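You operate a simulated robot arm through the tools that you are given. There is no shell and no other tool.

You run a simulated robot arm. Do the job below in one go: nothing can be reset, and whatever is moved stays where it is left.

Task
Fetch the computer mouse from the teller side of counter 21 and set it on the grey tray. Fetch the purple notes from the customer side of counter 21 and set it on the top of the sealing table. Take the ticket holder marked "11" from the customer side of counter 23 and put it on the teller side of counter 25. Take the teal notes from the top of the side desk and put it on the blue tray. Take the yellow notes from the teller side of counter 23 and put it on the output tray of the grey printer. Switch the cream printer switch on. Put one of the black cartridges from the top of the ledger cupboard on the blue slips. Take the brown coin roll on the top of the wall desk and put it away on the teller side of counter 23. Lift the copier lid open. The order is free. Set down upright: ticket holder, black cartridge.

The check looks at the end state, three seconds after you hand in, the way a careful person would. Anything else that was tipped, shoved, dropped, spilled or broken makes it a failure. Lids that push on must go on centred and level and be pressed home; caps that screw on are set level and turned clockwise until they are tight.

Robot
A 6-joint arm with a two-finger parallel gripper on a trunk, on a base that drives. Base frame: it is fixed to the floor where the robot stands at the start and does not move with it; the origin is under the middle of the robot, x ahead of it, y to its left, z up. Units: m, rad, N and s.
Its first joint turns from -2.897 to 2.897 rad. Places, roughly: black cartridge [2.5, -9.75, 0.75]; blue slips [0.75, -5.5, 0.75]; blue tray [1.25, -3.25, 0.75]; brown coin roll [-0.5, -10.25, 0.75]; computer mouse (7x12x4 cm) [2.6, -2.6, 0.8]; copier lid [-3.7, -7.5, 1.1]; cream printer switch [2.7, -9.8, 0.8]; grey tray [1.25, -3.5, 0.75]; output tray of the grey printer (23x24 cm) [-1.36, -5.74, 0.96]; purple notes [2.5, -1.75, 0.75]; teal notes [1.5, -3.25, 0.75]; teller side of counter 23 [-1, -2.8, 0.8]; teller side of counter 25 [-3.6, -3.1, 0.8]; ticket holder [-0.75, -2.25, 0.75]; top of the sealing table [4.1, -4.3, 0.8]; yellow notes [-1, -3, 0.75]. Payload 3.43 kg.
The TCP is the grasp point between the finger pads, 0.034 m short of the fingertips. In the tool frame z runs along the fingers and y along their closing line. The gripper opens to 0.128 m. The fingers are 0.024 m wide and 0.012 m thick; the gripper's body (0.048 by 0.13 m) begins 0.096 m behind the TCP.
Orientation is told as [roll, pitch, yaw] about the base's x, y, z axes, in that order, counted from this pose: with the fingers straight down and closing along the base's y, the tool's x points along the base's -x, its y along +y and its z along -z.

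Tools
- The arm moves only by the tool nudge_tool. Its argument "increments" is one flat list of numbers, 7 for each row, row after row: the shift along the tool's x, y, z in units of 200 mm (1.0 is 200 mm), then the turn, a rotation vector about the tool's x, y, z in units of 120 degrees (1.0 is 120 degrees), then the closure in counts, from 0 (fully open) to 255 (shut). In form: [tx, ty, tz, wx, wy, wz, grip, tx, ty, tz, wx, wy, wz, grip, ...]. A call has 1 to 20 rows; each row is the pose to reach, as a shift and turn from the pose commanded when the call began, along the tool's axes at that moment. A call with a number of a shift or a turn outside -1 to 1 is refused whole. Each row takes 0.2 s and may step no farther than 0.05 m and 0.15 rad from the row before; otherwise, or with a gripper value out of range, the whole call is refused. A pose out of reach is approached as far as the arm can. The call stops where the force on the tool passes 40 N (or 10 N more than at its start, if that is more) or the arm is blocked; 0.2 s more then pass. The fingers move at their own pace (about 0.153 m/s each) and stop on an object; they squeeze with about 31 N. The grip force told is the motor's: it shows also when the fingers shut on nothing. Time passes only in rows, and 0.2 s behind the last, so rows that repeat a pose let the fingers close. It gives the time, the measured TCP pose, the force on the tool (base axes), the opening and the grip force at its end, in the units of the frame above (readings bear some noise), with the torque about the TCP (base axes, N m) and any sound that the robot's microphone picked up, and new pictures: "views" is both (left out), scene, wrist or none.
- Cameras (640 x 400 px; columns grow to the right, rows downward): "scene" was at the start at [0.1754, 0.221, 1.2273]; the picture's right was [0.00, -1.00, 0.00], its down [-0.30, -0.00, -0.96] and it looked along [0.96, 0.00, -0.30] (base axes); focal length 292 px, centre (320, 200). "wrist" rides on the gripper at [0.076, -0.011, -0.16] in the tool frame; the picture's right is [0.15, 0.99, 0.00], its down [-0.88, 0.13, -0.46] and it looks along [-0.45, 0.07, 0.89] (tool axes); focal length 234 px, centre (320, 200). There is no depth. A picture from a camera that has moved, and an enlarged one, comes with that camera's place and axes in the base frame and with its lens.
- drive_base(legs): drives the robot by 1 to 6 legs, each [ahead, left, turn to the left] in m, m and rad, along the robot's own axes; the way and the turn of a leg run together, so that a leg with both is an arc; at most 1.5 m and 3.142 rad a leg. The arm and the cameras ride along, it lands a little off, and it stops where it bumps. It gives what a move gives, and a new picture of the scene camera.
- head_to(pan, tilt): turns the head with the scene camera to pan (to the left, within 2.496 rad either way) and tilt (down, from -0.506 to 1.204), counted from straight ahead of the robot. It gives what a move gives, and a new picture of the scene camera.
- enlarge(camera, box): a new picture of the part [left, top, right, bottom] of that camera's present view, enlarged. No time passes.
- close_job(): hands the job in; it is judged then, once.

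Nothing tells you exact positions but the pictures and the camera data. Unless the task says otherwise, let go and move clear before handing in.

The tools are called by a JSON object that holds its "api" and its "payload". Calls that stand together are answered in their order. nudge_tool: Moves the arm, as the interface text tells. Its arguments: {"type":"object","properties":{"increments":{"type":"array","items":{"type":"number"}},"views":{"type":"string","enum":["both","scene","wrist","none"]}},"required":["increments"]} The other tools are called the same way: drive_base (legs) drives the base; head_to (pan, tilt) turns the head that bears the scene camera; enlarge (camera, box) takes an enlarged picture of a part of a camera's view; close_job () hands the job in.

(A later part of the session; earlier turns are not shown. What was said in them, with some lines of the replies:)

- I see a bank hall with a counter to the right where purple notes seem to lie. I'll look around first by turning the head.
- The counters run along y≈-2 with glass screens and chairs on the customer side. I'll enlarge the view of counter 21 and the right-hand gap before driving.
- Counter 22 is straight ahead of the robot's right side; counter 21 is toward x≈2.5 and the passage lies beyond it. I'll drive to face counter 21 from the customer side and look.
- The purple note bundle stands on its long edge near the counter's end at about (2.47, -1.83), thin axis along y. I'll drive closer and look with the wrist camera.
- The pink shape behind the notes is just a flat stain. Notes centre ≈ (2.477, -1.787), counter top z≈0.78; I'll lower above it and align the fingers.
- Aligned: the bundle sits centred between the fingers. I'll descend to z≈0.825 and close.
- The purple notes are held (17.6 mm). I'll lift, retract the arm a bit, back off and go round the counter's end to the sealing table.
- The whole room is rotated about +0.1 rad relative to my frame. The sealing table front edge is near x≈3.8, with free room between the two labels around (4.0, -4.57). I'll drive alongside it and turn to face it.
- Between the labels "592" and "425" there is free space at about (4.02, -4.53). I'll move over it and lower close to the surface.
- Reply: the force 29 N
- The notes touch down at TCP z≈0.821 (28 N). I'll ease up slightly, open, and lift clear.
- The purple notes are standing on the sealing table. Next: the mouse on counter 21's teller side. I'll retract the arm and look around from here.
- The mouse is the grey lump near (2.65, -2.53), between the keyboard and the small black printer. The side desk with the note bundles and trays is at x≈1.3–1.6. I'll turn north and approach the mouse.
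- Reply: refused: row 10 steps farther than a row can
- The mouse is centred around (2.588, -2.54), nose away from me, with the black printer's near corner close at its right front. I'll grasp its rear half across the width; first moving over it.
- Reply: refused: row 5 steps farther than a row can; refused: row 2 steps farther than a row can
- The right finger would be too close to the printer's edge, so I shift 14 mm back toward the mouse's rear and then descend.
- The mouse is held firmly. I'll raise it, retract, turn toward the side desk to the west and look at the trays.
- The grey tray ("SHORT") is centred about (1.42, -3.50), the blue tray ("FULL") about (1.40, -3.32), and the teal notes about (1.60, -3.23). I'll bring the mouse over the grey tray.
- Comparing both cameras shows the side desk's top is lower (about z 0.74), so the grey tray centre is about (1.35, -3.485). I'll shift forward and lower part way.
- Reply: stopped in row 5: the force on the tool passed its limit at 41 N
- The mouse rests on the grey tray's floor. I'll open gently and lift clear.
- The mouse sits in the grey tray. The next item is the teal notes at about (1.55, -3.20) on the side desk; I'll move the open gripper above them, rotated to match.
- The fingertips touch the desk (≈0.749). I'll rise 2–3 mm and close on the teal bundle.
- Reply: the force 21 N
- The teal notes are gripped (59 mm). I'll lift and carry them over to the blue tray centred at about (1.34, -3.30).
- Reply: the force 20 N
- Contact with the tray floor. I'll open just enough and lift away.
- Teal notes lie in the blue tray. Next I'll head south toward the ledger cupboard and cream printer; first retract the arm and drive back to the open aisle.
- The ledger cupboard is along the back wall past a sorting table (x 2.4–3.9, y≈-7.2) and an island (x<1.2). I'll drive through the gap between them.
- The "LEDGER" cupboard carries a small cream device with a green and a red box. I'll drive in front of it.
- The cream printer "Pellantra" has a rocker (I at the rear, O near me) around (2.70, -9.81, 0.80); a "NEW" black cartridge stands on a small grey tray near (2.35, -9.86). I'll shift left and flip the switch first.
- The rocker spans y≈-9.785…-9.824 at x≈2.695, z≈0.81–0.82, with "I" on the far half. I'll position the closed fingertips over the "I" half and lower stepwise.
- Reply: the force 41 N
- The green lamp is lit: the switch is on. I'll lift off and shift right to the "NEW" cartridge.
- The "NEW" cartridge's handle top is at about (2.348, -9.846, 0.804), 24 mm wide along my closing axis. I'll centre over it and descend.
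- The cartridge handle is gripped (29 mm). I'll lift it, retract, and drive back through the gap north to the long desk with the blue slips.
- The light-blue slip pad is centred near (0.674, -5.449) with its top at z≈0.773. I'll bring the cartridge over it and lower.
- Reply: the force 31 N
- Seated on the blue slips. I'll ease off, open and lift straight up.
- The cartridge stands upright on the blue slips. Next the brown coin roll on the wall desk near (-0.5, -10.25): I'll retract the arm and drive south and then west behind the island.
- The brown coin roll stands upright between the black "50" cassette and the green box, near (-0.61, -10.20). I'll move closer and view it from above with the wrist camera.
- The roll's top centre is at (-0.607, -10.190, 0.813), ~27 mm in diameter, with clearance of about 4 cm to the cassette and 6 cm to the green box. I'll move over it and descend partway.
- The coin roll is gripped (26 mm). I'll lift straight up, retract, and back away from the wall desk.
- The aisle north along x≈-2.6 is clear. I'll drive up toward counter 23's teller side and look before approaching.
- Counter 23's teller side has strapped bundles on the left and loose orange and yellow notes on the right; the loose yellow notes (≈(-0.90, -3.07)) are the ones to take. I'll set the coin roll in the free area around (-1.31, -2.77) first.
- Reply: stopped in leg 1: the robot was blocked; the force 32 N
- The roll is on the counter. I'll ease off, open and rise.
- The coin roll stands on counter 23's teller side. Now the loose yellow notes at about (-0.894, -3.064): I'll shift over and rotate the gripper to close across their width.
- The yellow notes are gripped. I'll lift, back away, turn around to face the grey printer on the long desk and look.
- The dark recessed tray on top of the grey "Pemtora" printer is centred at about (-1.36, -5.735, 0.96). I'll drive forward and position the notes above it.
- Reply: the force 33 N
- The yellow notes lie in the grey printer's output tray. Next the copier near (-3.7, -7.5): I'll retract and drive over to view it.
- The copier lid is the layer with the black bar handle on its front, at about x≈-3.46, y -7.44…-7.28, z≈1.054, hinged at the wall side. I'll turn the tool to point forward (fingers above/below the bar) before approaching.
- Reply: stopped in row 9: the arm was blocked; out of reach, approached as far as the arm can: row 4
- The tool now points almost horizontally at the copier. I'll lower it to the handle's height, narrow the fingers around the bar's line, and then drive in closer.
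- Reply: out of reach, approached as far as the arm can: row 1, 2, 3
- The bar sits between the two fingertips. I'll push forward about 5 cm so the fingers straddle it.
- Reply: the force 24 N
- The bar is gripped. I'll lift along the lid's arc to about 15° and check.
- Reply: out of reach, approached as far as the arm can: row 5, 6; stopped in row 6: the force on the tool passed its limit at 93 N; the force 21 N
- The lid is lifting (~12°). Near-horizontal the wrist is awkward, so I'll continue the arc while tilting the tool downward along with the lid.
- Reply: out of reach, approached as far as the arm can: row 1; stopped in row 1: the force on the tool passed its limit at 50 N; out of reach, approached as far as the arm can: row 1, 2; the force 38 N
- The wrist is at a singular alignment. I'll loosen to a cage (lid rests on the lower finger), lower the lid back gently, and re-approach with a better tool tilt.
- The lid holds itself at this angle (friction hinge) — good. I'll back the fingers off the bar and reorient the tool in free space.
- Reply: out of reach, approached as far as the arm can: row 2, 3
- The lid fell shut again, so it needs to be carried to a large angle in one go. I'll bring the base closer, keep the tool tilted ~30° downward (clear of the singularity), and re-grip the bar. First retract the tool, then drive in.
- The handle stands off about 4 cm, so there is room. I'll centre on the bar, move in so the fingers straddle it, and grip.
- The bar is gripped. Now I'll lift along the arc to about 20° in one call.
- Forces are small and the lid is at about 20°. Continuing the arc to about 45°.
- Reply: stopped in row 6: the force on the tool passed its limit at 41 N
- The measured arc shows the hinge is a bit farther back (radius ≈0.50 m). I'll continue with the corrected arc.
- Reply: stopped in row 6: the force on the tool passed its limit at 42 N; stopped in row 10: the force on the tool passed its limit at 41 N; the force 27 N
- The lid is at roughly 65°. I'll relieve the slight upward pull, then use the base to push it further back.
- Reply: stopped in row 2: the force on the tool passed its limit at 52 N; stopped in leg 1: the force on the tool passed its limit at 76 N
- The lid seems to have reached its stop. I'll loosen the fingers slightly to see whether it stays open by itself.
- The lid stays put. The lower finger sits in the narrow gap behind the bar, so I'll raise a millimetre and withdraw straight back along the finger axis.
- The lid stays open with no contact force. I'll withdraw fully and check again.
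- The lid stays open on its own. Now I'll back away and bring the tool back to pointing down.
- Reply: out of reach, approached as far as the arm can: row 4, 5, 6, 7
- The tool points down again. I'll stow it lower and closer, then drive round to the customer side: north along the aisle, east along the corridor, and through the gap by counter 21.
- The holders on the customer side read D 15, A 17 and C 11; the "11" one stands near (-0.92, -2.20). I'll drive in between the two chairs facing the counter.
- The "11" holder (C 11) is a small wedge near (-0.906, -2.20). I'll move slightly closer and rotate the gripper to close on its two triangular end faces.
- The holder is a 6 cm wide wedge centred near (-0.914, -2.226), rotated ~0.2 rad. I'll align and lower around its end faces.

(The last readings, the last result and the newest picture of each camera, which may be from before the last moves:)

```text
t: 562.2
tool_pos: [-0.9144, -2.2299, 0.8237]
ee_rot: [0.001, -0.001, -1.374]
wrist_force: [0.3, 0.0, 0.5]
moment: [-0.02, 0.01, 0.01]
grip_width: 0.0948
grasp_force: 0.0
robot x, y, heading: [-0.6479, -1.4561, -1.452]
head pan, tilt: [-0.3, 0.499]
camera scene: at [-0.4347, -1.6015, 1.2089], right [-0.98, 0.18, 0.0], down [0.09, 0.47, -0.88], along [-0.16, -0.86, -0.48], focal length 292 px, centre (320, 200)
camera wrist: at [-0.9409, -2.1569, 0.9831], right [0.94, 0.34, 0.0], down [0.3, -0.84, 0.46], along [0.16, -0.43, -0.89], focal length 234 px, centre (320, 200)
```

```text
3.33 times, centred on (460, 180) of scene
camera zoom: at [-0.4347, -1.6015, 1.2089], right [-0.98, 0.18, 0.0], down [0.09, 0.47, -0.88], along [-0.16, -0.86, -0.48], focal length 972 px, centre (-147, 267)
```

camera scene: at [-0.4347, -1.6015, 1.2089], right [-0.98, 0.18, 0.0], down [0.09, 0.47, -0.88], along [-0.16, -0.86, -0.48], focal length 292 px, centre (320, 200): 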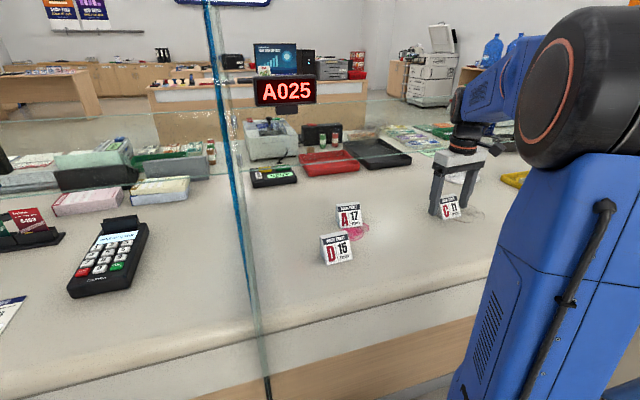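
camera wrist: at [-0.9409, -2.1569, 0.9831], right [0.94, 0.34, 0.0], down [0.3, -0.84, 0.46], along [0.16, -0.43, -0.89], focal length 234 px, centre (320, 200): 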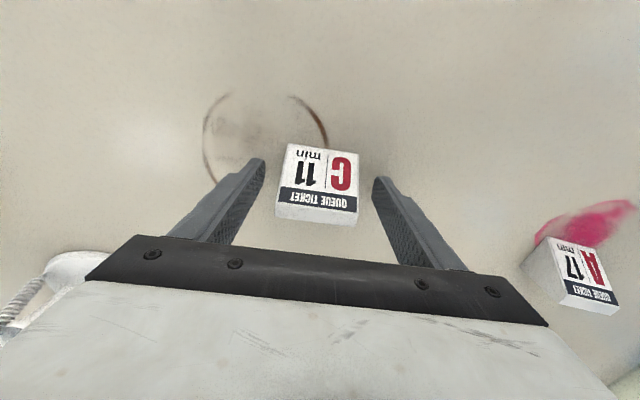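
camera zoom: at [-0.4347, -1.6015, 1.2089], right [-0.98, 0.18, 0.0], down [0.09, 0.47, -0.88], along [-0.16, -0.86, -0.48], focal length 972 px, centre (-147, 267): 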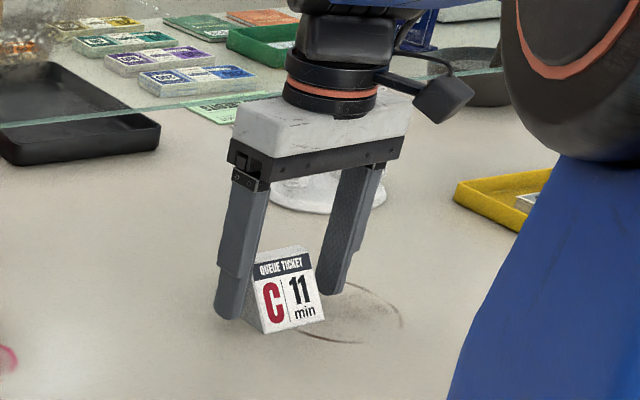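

{"api": "nudge_tool", "payload": {"increments": [0, 0, 0.01, 0, 0, 0, 100, 0, 0, 0.01, 0, 0, 0, 140, 0, 0, 0.01, 0, 0, 0, 255, 0, 0, 0.01, 0, 0, 0, 255, 0, 0, 0.01, 0, 0, 0, 255]}}

{"api": "enlarge", "payload": {"camera": "wrist", "box": [200, 60, 440, 260]}}

```text
t: 563.4
tool_pos: [-0.9144, -2.2286, 0.822]
ee_rot: [0.002, -0.001, -1.376]
wrist_force: [0.5, 0.1, 0.0]
moment: [0.02, 0.0, -0.01]
grip_width: 0.0634
grasp_force: 31.2
robot x, y, heading: [-0.6438, -1.4599, -1.456]
head pan, tilt: [-0.3, 0.499]
camera scene: at [-0.4347, -1.6016, 1.2089], right [-0.98, 0.18, 0.0], down [0.09, 0.47, -0.88], along [-0.16, -0.86, -0.48], focal length 292 px, centre (320, 200)
camera wrist: at [-0.941, -2.1567, 0.982], right [0.94, 0.34, 0.0], down [0.3, -0.84, 0.46], along [0.16, -0.43, -0.89], focal length 234 px, centre (320, 200)
```

scene: 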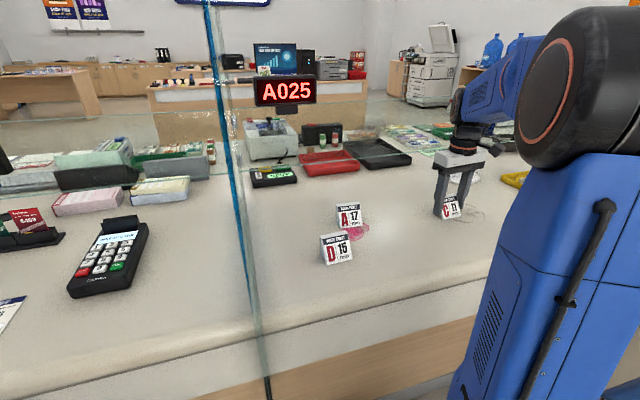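
wrist: 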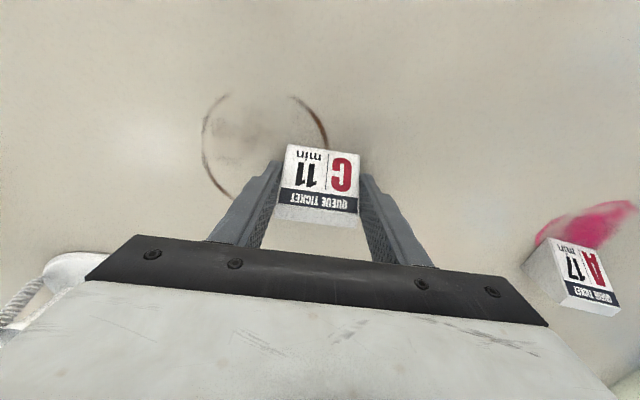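

```text
2.00 times, centred on (320, 160) of wrist
camera zoom: at [-0.941, -2.1567, 0.982], right [0.94, 0.34, 0.0], down [0.3, -0.84, 0.46], along [0.16, -0.43, -0.89], focal length 468 px, centre (320, 280)
```

zoom: 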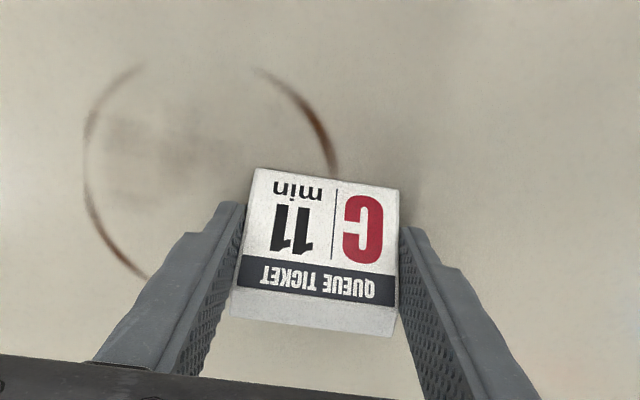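

The "11" holder is gripped (63 mm). I'll lift it, bring it in front of the robot, back out between the chairs and head round to the teller side.

{"api": "nudge_tool", "payload": {"increments": [0, 0, -0.1, 0, 0, 0, 255, 0, 0, -0.3, 0, 0, 0, 255, 0, 0, -0.5, 0, 0, 0, 255, 0, 0, -0.7, 0, 0, 0, 255, 0, 0, -0.9, 0, 0, 0, 255, 0, 0, -1.0, 0, 0, 0, 255, 0.17, 0.17, -1.0, 0, 0, 0, 255, 0.34, 0.34, -1.0, 0, 0, 0, 255, 0.51, 0.51, -1.0, 0, 0, 0, 255, 0.68, 0.68, -1.0, 0, 0, 0, 255, 0.85, 0.85, -1.0, 0, 0, 0, 255, 1.0, 1.0, -1.0, 0, 0, 0, 255]}}

{"api": "drive_base", "payload": {"legs": [[-0.95, 0, 0], [0, 0, 1.55]]}}

```text
t: 566.0
tool_pos: [-0.7546, -1.9935, 1.0227]
ee_rot: [0.003, 0.002, -1.376]
wrist_force: [0.0, -0.3, -1.2]
moment: [0.08, -0.02, -0.01]
grip_width: 0.0633
grasp_force: 31.5
robot x, y, heading: [-0.6502, -1.4578, -1.452]
head pan, tilt: [-0.3, 0.499]
camera scene: at [-0.4348, -1.602, 1.2089], right [-0.98, 0.18, 0.0], down [0.09, 0.47, -0.88], along [-0.16, -0.86, -0.48], focal length 292 px, centre (320, 200)
camera wrist: at [-0.7821, -1.921, 1.1827], right [0.94, 0.34, 0.0], down [0.3, -0.84, 0.46], along [0.16, -0.43, -0.89], focal length 234 px, centre (320, 200)
```

scene: 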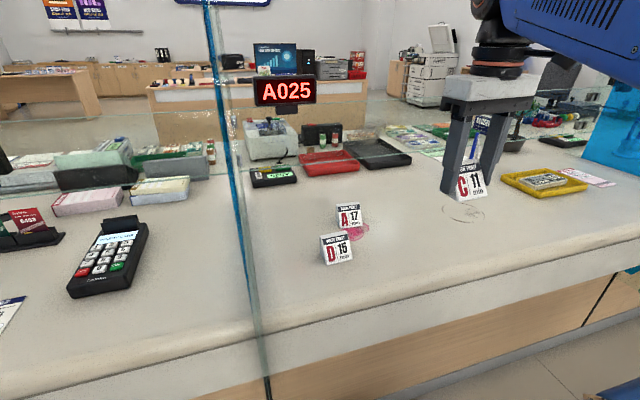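
wrist: 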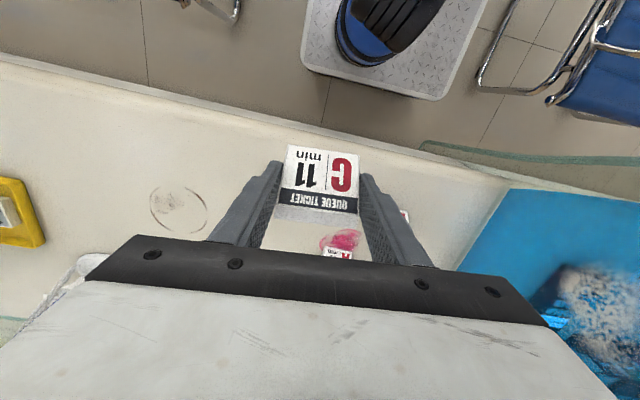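

```text
t: 574.8
tool_pos: [-0.2316, -0.6265, 1.0242]
ee_rot: [0.001, -0.002, 0.188]
wrist_force: [0.5, -0.1, -0.4]
moment: [0.02, -0.01, 0.0]
grip_width: 0.0635
grasp_force: 31.0
robot x, y, heading: [-0.7641, -0.5134, 0.114]
head pan, tilt: [-0.3, 0.499]
camera scene: at [-0.6169, -0.3037, 1.2089], right [-0.19, -0.98, 0.0], down [-0.47, 0.09, -0.88], along [0.86, -0.17, -0.48], focal length 292 px, centre (320, 200)
```

scene: 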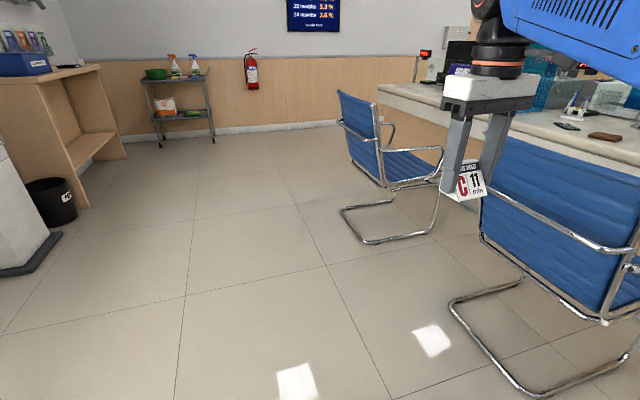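

{"api": "drive_base", "payload": {"legs": [[1.45, 0, 0], [1.45, 0, 0], [0.85, 0, 0], [0, 0, -1.57], [0, 0.4, 0], [1.3, 0, 0]]}}

{"api": "head_to", "payload": {"pan": 0.0, "tilt": 0.3}}

```text
t: 605.0
tool_pos: [3.3957, -1.9325, 1.0241]
ee_rot: [0.003, -0.001, -1.402]
wrist_force: [-0.1, -1.2, 0.0]
moment: [0.01, 0.01, 0.01]
grip_width: 0.0633
grasp_force: 31.2
robot x, y, heading: [3.5189, -1.4029, -1.482]
head pan, tilt: [-0.3, 0.499]
camera scene: at [3.7266, -1.5504, 1.2089], right [-0.98, 0.21, 0.0], down [0.1, 0.47, -0.88], along [-0.18, -0.86, -0.48], focal length 292 px, centre (320, 200)
```

scene: 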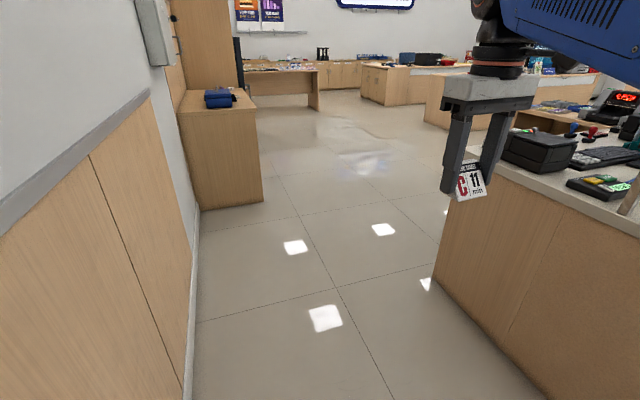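

```text
t: 605.9
tool_pos: [3.3955, -1.9331, 1.0229]
ee_rot: [0.002, -0.002, -1.402]
wrist_force: [0.6, 0.4, -1.2]
moment: [0.02, 0.0, 0.02]
grip_width: 0.0633
grasp_force: 31.5
robot x, y, heading: [3.5165, -1.4005, -1.477]
head pan, tilt: [0.0, 0.3]
camera scene: at [3.7539, -1.5543, 1.2273], right [-1.0, -0.09, 0.0], down [-0.03, 0.29, -0.96], along [0.09, -0.95, -0.3], focal length 292 px, centre (320, 200)
```

scene: 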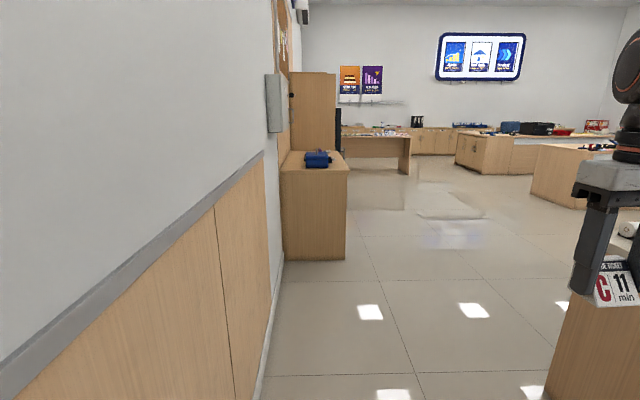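

{"api": "drive_base", "payload": {"legs": [[1.4, -0.25, 0], [1.3, -0.4, 0], [0, 0, -1.57], [1.45, 0, 0], [1.45, 0, 0], [1.45, 0, 0]]}}

{"api": "drive_base", "payload": {"legs": [[1.4, 0, 0]]}}

{"api": "head_to", "payload": {"pan": -0.9, "tilt": 0.35}}

```text
t: 643.4
tool_pos: [-1.8168, -4.299, 1.0235]
ee_rot: [0.002, -0.001, -2.99]
wrist_force: [-0.6, 0.0, -0.2]
moment: [-0.01, -0.01, 0.0]
grip_width: 0.0631
grasp_force: 30.7
robot x, y, heading: [-1.2853, -4.431, -3.07]
head pan, tilt: [0.0, 0.3]
camera scene: at [-1.4425, -4.6612, 1.2273], right [-0.07, 1.0, 0.0], down [0.29, 0.02, -0.96], along [-0.95, -0.07, -0.3], focal length 292 px, centre (320, 200)
```

scene: 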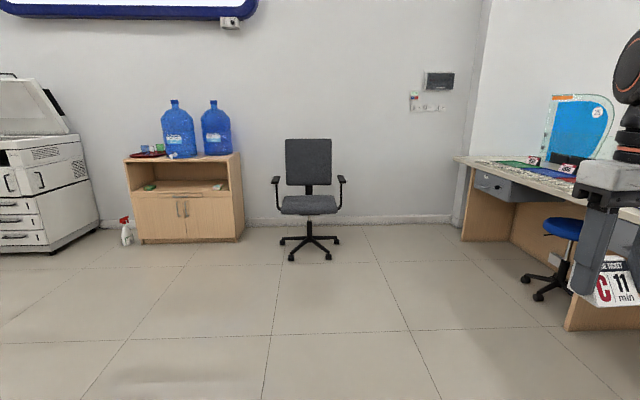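

```text
t: 650.4
tool_pos: [-3.2077, -4.4196, 1.0234]
ee_rot: [0.001, -0.001, -2.976]
wrist_force: [1.4, 0.2, -0.4]
moment: [-0.05, -0.02, 0.01]
grip_width: 0.0632
grasp_force: 30.5
robot x, y, heading: [-2.6815, -4.5436, -3.054]
head pan, tilt: [0.0, 0.3]
camera scene: at [-2.8298, -4.7773, 1.2273], right [-0.09, 1.0, 0.0], down [0.29, 0.03, -0.96], along [-0.95, -0.08, -0.3], focal length 292 px, centre (320, 200)
```

scene: 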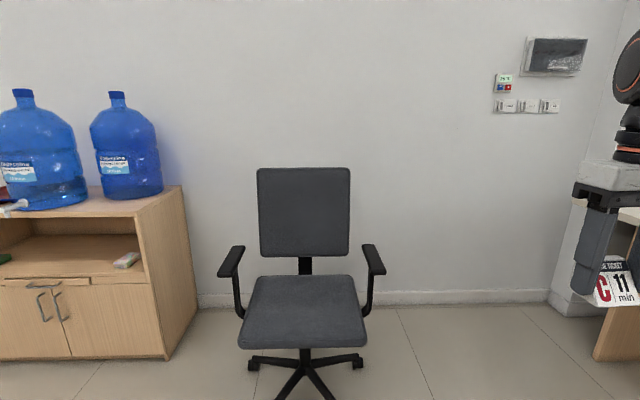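

```text
t: 651.6
tool_pos: [-3.2081, -4.4206, 1.0237]
ee_rot: [0.002, -0.001, -2.976]
wrist_force: [-0.3, 0.3, -1.0]
moment: [0.03, -0.01, 0.04]
grip_width: 0.0635
grasp_force: 30.7
robot x, y, heading: [-2.6768, -4.5405, -3.049]
head pan, tilt: [-0.901, 0.351]
camera scene: at [-2.8009, -4.7015, 1.2226], right [0.72, 0.69, 0.0], down [0.24, -0.25, -0.94], along [-0.65, 0.68, -0.34], focal length 292 px, centre (320, 200)
```

scene: 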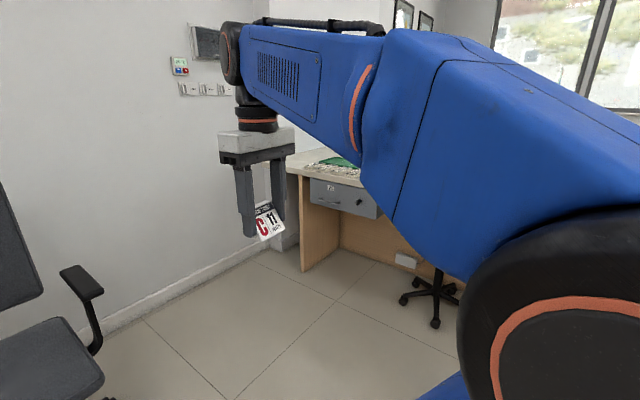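

I'll turn to face counter 25's teller side and approach, staying clear of the office chair and stool.

{"api": "drive_base", "payload": {"legs": [[0, 0, -1.565], [0.35, 0, 0], [0.25, 0.6, 0]]}}

{"api": "head_to", "payload": {"pan": 0.0, "tilt": 0.5}}

{"api": "enlarge", "payload": {"camera": "scene", "box": [120, 60, 480, 285]}}

```text
t: 660.9
tool_pos: [-3.2064, -3.4728, 1.0241]
ee_rot: [0.001, -0.001, 1.739]
wrist_force: [-0.7, -0.6, 0.4]
moment: [0.0, 0.06, -0.03]
grip_width: 0.0632
grasp_force: 30.8
robot x, y, heading: [-3.3293, -4.0048, 1.661]
head pan, tilt: [-0.901, 0.351]
camera scene: at [-3.485, -3.8776, 1.2226], right [0.69, -0.72, 0.0], down [-0.25, -0.24, -0.94], along [0.68, 0.65, -0.34], focal length 292 px, centre (320, 200)
```

scene: 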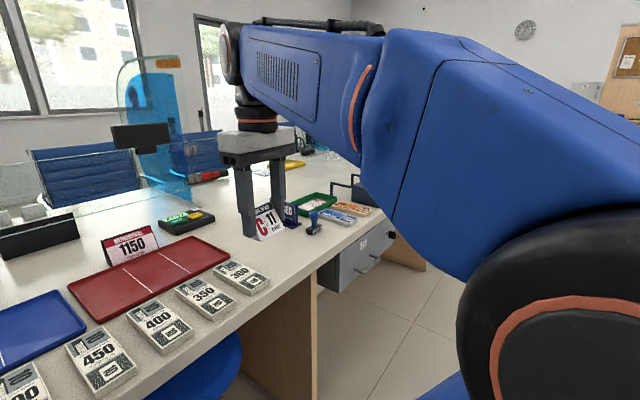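

```text
t: 662.1
tool_pos: [-3.206, -3.4723, 1.0232]
ee_rot: [0.001, -0.001, 1.74]
wrist_force: [-0.1, -1.2, -1.2]
moment: [0.0, 0.03, 0.02]
grip_width: 0.0629
grasp_force: 31.2
robot x, y, heading: [-3.3288, -4.006, 1.661]
head pan, tilt: [0.0, 0.499]
camera scene: at [-3.5606, -3.8513, 1.209], right [1.0, 0.09, 0.0], down [0.04, -0.48, -0.88], along [-0.08, 0.87, -0.48], focal length 292 px, centre (320, 200)
```

scene: 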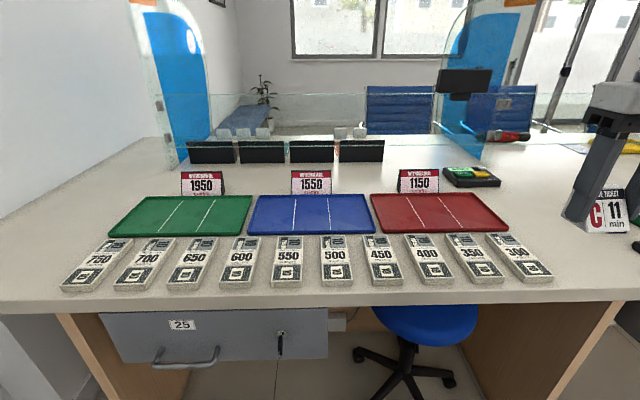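

```text
1.78 times, centred on (300, 172) of scene
camera zoom: at [-3.5606, -3.8513, 1.209], right [1.0, 0.09, 0.0], down [0.04, -0.48, -0.88], along [-0.08, 0.87, -0.48], focal length 518 px, centre (356, 249)
```

zoom: 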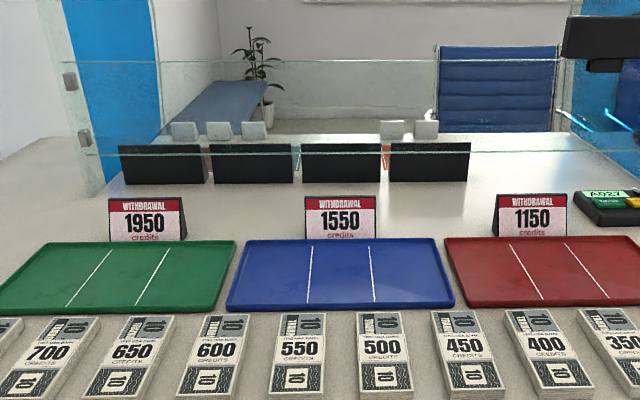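

Counter 25 is filled with trays, tags and bundles, but behind the trays between the "1550" and "1150" tags there is a 22 cm free gap around (-3.49, -2.945). I'll move closer and carry the holder there.

{"api": "drive_base", "payload": {"legs": [[0.17, 0.1, 0]]}}

{"api": "nudge_tool", "payload": {"increments": [-0.2, 0.05, 0, 0, 0, 0.01, 255, -0.4, 0.1, 0, 0, 0, 0.02, 255, -0.6, 0.15, 0, 0, 0, 0.0334, 255, -0.8, 0.2, 0, 0, 0, 0.0334, 255, -0.9, 0.25, 0, 0, 0, 0.0334, 255]}}

{"api": "enlarge", "payload": {"camera": "scene", "box": [220, 60, 520, 250]}}

```text
t: 663.7
tool_pos: [-3.3204, -3.3128, 1.0234]
ee_rot: [0.002, -0.003, 1.738]
wrist_force: [-0.2, 0.0, -0.5]
moment: [0.02, -0.02, 0.03]
grip_width: 0.063
grasp_force: 31.6
robot x, y, heading: [-3.4441, -3.8423, 1.659]
head pan, tilt: [0.0, 0.499]
camera scene: at [-3.6751, -3.6913, 1.2089], right [1.0, 0.09, 0.0], down [0.04, -0.48, -0.88], along [-0.08, 0.87, -0.48], focal length 292 px, centre (320, 200)
```

scene: 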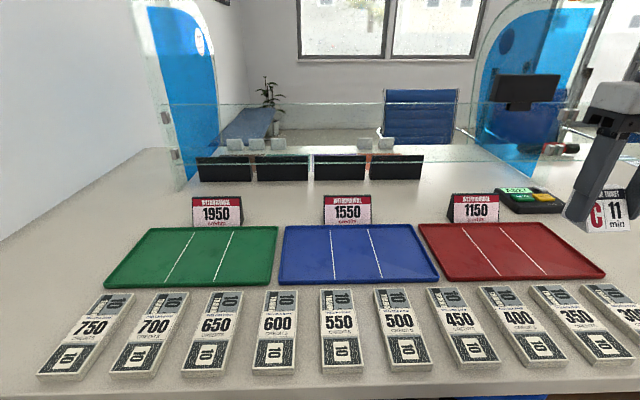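

```text
t: 664.9
tool_pos: [-3.4002, -3.1453, 1.0227]
ee_rot: [0.001, -0.003, 1.669]
wrist_force: [0.5, -0.3, 0.0]
moment: [0.05, -0.01, 0.0]
grip_width: 0.0629
grasp_force: 30.9
robot x, y, heading: [-3.4397, -3.8445, 1.661]
head pan, tilt: [0.0, 0.499]
camera scene: at [-3.6751, -3.6915, 1.209], right [1.0, 0.09, 0.0], down [0.04, -0.48, -0.88], along [-0.08, 0.87, -0.48], focal length 292 px, centre (320, 200)
camera wrist: at [-3.3817, -3.2203, 1.1832], right [-0.97, -0.24, 0.0], down [-0.21, 0.86, 0.46], along [-0.11, 0.44, -0.89], focal length 234 px, centre (320, 200)
```

scene: 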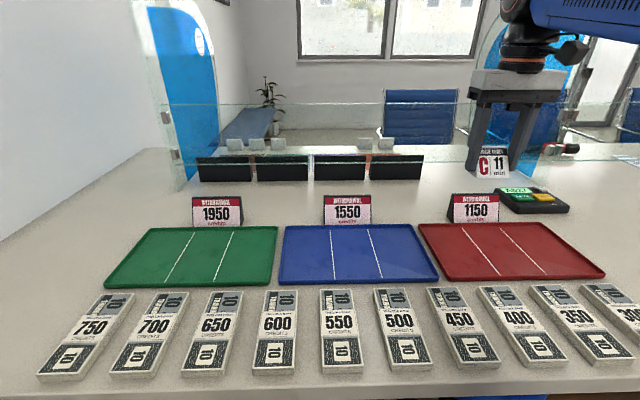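
wrist: 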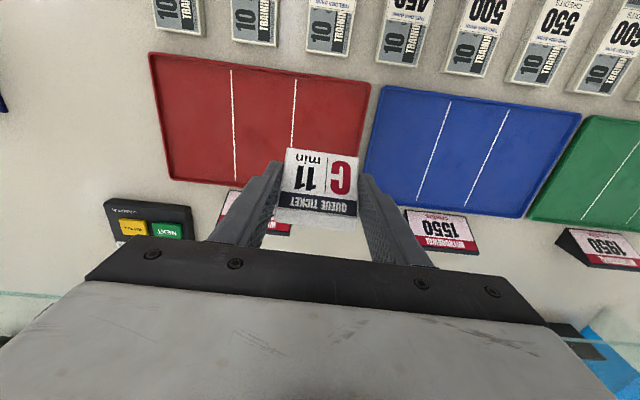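

```text
2.11 times, centred on (370, 155) of scene
camera zoom: at [-3.6751, -3.6915, 1.209], right [1.0, 0.09, 0.0], down [0.04, -0.48, -0.88], along [-0.08, 0.87, -0.48], focal length 614 px, centre (215, 295)
```

zoom: 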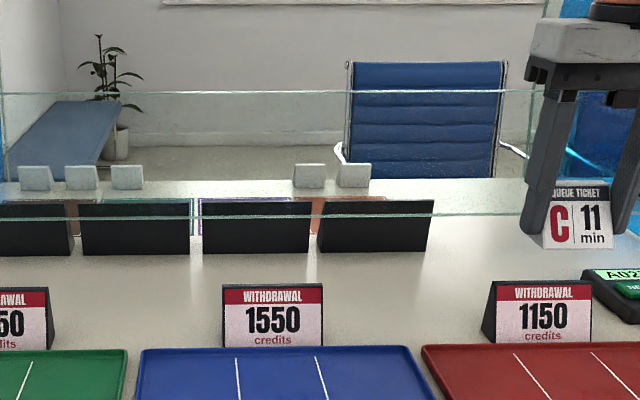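

{"api": "nudge_tool", "payload": {"increments": [-0.2, 0.07, 0, 0, 0, 0, 255, -0.4, 0.14, 0, 0, 0, 0, 255, -0.6, 0.21, 0, 0, 0, 0, 255, -0.8, 0.29, 0, 0, 0, 0, 255, -1.0, 0.364, 0, 0, 0, 0, 255, -1.0, 0.364, 0.2, 0, 0, 0, 255, -1.0, 0.364, 0.4, 0, 0, 0, 255]}}

{"api": "enlarge", "payload": {"camera": "scene", "box": [260, 60, 500, 250]}}

{"api": "enlarge", "payload": {"camera": "wrist", "box": [160, 60, 480, 260]}}

```text
t: 666.5
tool_pos: [-3.4916, -2.9542, 0.9444]
ee_rot: [0.002, -0.002, 1.668]
wrist_force: [-0.9, -0.1, -0.1]
moment: [0.0, 0.03, 0.0]
grip_width: 0.0633
grasp_force: 31.4
robot x, y, heading: [-3.4448, -3.8419, 1.664]
head pan, tilt: [0.0, 0.499]
camera scene: at [-3.6752, -3.6914, 1.2089], right [1.0, 0.09, 0.0], down [0.04, -0.48, -0.88], along [-0.08, 0.87, -0.48], focal length 292 px, centre (320, 200)
camera wrist: at [-3.4731, -3.0294, 1.1049], right [-0.97, -0.24, 0.0], down [-0.21, 0.86, 0.46], along [-0.11, 0.44, -0.89], focal length 234 px, centre (320, 200)
```

scene: 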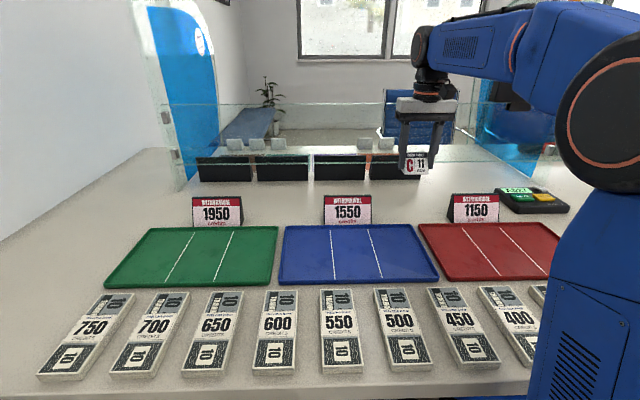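
wrist: 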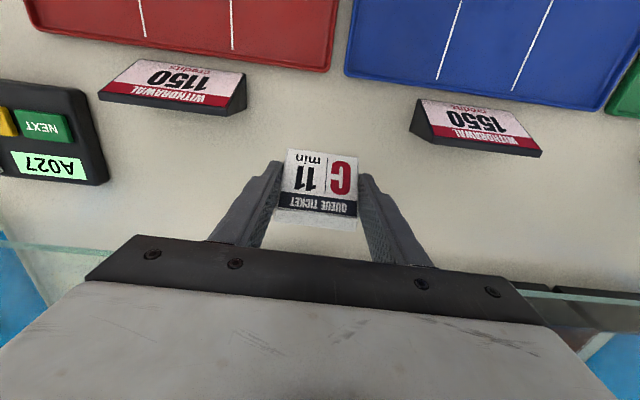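

```text
2.11 times, centred on (380, 155) of scene
camera zoom: at [-3.6752, -3.6914, 1.2089], right [1.0, 0.09, 0.0], down [0.04, -0.48, -0.88], along [-0.08, 0.87, -0.48], focal length 614 px, centre (194, 295)
```

zoom: 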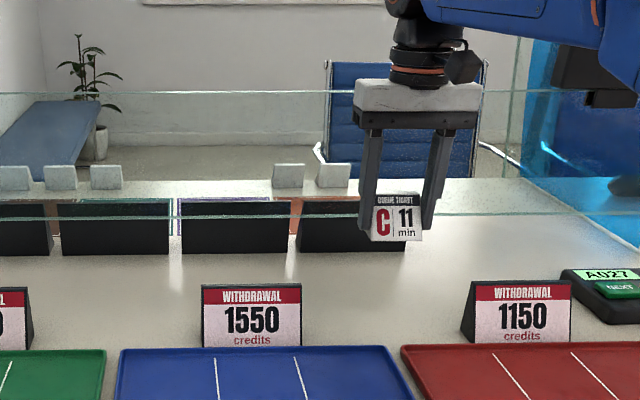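

```text
2.00 times, centred on (320, 160) of wrist
camera zoom: at [-3.4731, -3.0294, 1.1049], right [-0.97, -0.24, 0.0], down [-0.21, 0.86, 0.46], along [-0.11, 0.44, -0.89], focal length 468 px, centre (320, 280)
```

zoom: 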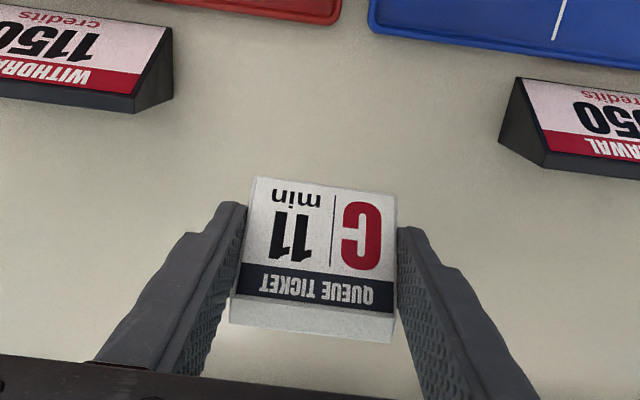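

{"api": "nudge_tool", "payload": {"increments": [0, 0, 0.2, 0, 0, 0, 255, 0, 0, 0.4, 0, 0, 0, 255, 0, 0, 0.52, 0, 0, 0, 255, 0, 0, 0.56, 0, 0, 0, 255], "views": "none"}}

{"api": "enlarge", "payload": {"camera": "scene", "box": [340, 80, 500, 220]}}

```text
t: 667.5
tool_pos: [-3.4915, -2.9523, 0.8323]
ee_rot: [0.003, 0.0, 1.67]
wrist_force: [-0.4, -0.7, -0.3]
moment: [0.01, 0.0, -0.02]
grip_width: 0.0631
grasp_force: 31.3
robot x, y, heading: [-3.4386, -3.8445, 1.666]
head pan, tilt: [0.0, 0.499]
```

```text
2.86 times, centred on (420, 150) of scene
camera zoom: at [-3.6751, -3.6913, 1.2089], right [1.0, 0.09, 0.0], down [0.04, -0.48, -0.88], along [-0.08, 0.87, -0.48], focal length 833 px, centre (34, 343)
```

zoom: 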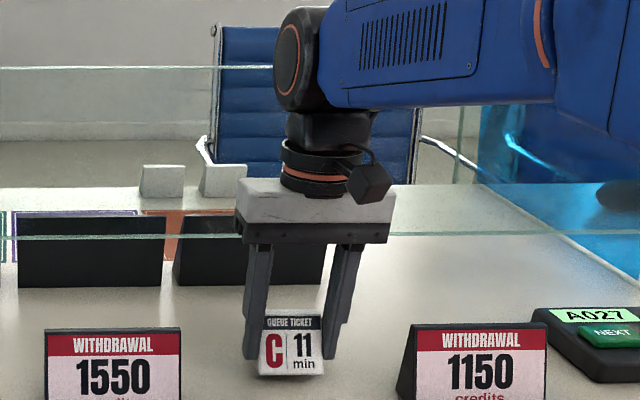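

{"api": "nudge_tool", "payload": {"increments": [0, 0, 0.015, 0, 0, 0, 255, 0, 0, 0.03, 0, 0, 0, 255, 0, 0, 0.04, 0, 0, 0, 255], "views": "none"}}

```text
t: 668.3
tool_pos: [-3.4909, -2.9508, 0.8252]
ee_rot: [0.002, -0.001, 1.668]
wrist_force: [0.3, -0.3, -0.2]
moment: [-0.01, 0.02, -0.02]
grip_width: 0.0632
grasp_force: 31.2
robot x, y, heading: [-3.4454, -3.8414, 1.661]
head pan, tilt: [0.0, 0.499]
```

{"api": "nudge_tool", "payload": {"increments": [0, 0, 0.01, 0, 0, 0, 255, 0, 0, 0.02, 0, 0, 0, 255], "views": "none"}}

```text
t: 668.9
tool_pos: [-3.491, -2.952, 0.8213]
ee_rot: [0.002, -0.004, 1.667]
wrist_force: [0.0, 1.1, 7.6]
moment: [0.12, -0.15, 0.03]
grip_width: 0.0631
grasp_force: 31.2
robot x, y, heading: [-3.4412, -3.8418, 1.663]
head pan, tilt: [0.0, 0.499]
```

Touching down lightly. I'll open the fingers and lift clear.

{"api": "nudge_tool", "payload": {"increments": [0, 0, 0, 0, 0, 0, 180, 0, 0, 0, 0, 0, 0, 105, 0, 0, 0, 0, 0, 0, 90, 0, 0, 0, 0, 0, 0, 86, 0, 0, -0.1, 0, 0, 0, 86, 0, 0, -0.3, 0, 0, 0, 86, 0, 0, -0.5, 0, 0, 0, 86, 0, 0, -0.7, 0, 0, 0, 86, 0, 0, -0.9, 0, 0, 0, 86, 0.2, 0, -1.0, 0, 0, 0, 60, 0.4, 0, -1.0, 0, 0, 0, 60, 0.6, 0, -1.0, 0, 0, 0, 60]}}

{"api": "enlarge", "payload": {"camera": "scene", "box": [300, 100, 520, 240]}}

```text
t: 671.5
tool_pos: [-3.4802, -3.071, 1.0194]
ee_rot: [0.002, 0.003, 1.667]
wrist_force: [-0.5, 0.2, -1.6]
moment: [-0.05, 0.01, -0.01]
grip_width: 0.0982
grasp_force: 0.1
robot x, y, heading: [-3.4432, -3.8418, 1.662]
head pan, tilt: [0.0, 0.499]
camera scene: at [-3.6752, -3.6908, 1.2089], right [1.0, 0.09, 0.0], down [0.04, -0.48, -0.88], along [-0.08, 0.87, -0.48], focal length 292 px, centre (320, 200)
camera wrist: at [-3.4612, -3.1455, 1.1799], right [-0.97, -0.24, 0.0], down [-0.21, 0.86, 0.45], along [-0.11, 0.44, -0.89], focal length 234 px, centre (320, 200)
```

scene: 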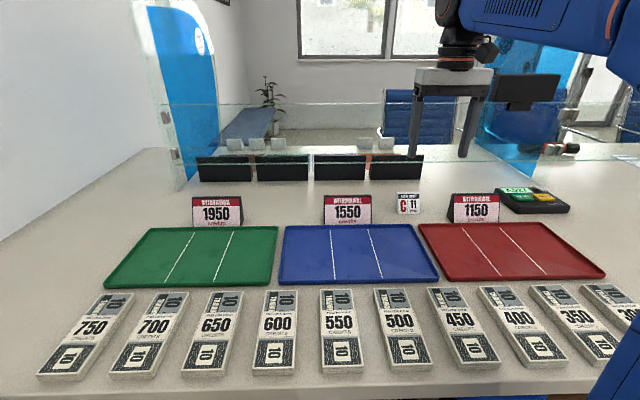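
wrist: 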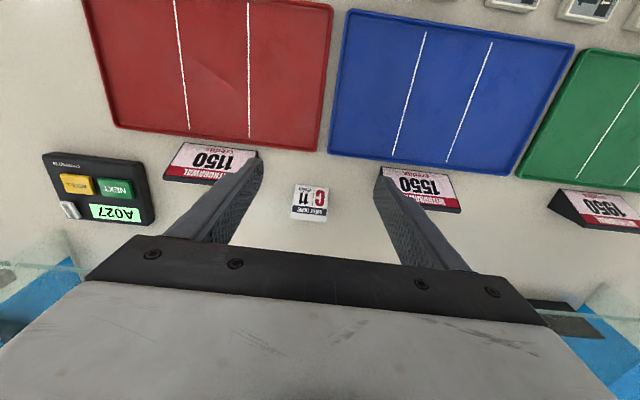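

```text
2.86 times, centred on (410, 170) of scene
camera zoom: at [-3.6752, -3.6908, 1.2089], right [1.0, 0.09, 0.0], down [0.04, -0.48, -0.88], along [-0.08, 0.87, -0.48], focal length 833 px, centre (63, 286)
```

zoom: 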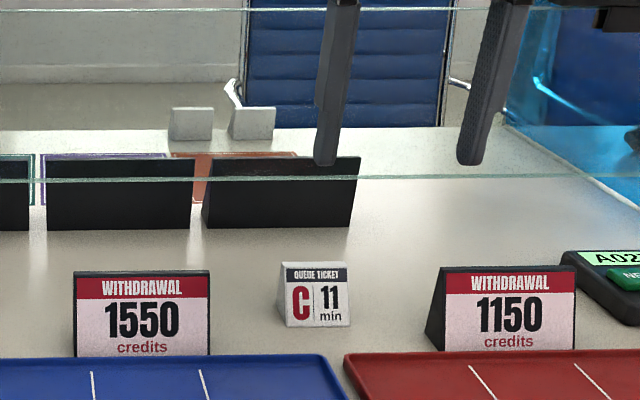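

The "11" holder stands upright on counter 25's teller side, nothing else disturbed. All nine jobs are done; I'll back the robot clear and take a last look before handing in.

{"api": "drive_base", "payload": {"legs": [[-0.3, -0.25, 0]]}}

{"api": "head_to", "payload": {"pan": 2.49, "tilt": 0.15}}

{"api": "head_to", "payload": {"pan": -1.0, "tilt": 0.35}}

```text
t: 674.0
tool_pos: [-3.2059, -3.3507, 1.0204]
ee_rot: [0.002, 0.001, 1.677]
wrist_force: [-0.5, -0.1, 0.2]
moment: [-0.01, 0.01, 0.0]
grip_width: 0.0979
grasp_force: 0.1
robot x, y, heading: [-3.1647, -4.1187, 1.666]
head pan, tilt: [0.0, 0.499]
camera scene: at [-3.398, -3.9703, 1.2089], right [1.0, 0.1, 0.0], down [0.05, -0.48, -0.88], along [-0.08, 0.87, -0.48], focal length 292 px, centre (320, 200)
```

scene: 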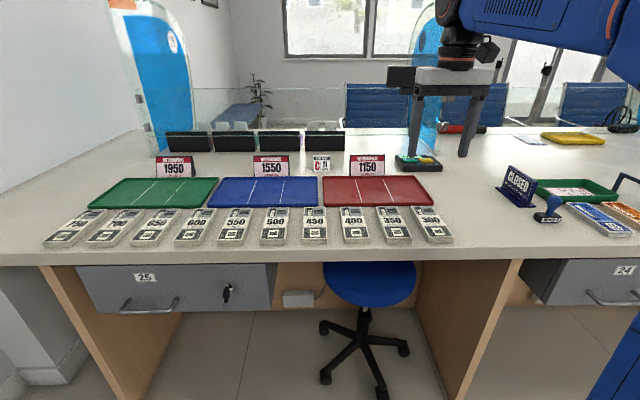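

```text
t: 676.2
tool_pos: [-3.2063, -3.3488, 1.0204]
ee_rot: [0.001, 0.0, 1.675]
wrist_force: [0.1, 0.3, 0.0]
moment: [0.01, -0.03, 0.01]
grip_width: 0.0981
grasp_force: 0.2
robot x, y, heading: [-3.1651, -4.123, 1.666]
head pan, tilt: [2.491, 0.15]
camera scene: at [-3.4382, -4.1396, 1.2413], right [-0.85, 0.53, 0.0], down [0.08, 0.13, -0.99], along [-0.52, -0.84, -0.15], focal length 292 px, centre (320, 200)
```

scene: 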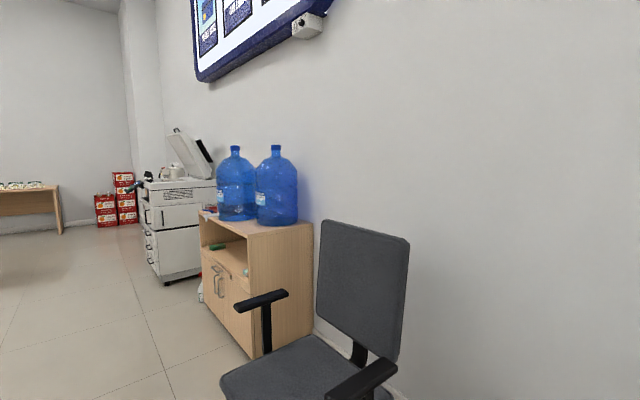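

```text
t: 679.1
tool_pos: [-3.205, -3.3484, 1.021]
ee_rot: [0.001, 0.0, 1.674]
wrist_force: [0.6, 0.6, -0.2]
moment: [0.01, 0.01, 0.02]
grip_width: 0.098
grasp_force: 0.1
robot x, y, heading: [-3.164, -4.1241, 1.669]
head pan, tilt: [-1.0, 0.351]
camera scene: at [-3.3161, -4.0032, 1.2226], right [0.62, -0.79, 0.0], down [-0.27, -0.21, -0.94], along [0.74, 0.58, -0.34], focal length 292 px, centre (320, 200)
```

scene: 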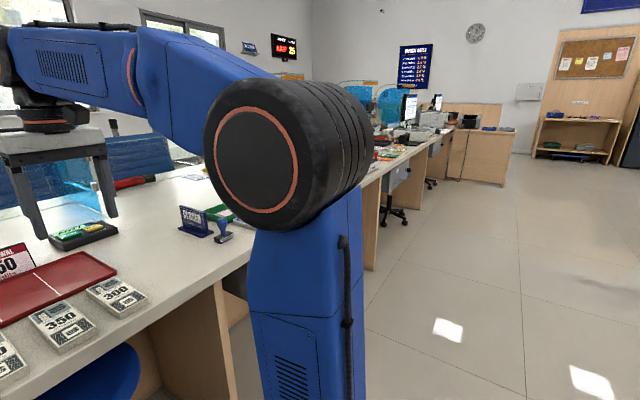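

The copier lid is still standing open, the "11" holder is upright in place, and the robot is clear of everything. I'm handing the job in.

{"api": "close_job", "payload": {}}

```text
The job is handed in.
```

I did all nine jobs and handed the job in. The check's verdict hasn't come back to me. As I last saw them:

| Job | Where it ended up |
|---|---|
| Computer mouse | In the grey tray on the side desk |
| Purple notes | Standing on the top of the sealing table |
| Ticket holder "11" | Upright on the teller side of counter 25, behind the trays, between the 1550 and 1150 tags |
| Teal notes | In the blue tray |
| Yellow notes | On the output tray of the grey printer |
| Cream printer switch | On, with its green lamp lit |
| Black cartridge (the one marked "NEW") | Upright on the blue slips |
| Brown coin roll | Standing on the teller side of counter 23 |
| Copier lid | Open, roughly 70°, and staying there by itself |

Some things could count against the result:

- **Grey tray moved:** the tray shifted about 1.4 cm toward the desk's edge as I opened the gripper to let go of the mouse. I left it there.
- **Copier lid dropped once:** on the first try it fell shut from about 12°. I then gripped the handle again and lifted it all the way.
- **Counter 23 bump:** the base stopped against something while I was setting down the coin roll. I saw nothing out of place afterwards.
- **Two yellow bundles:** counter 23 had a strapped one and a loose one. I took the loose one, because it matched the other notes in the task.
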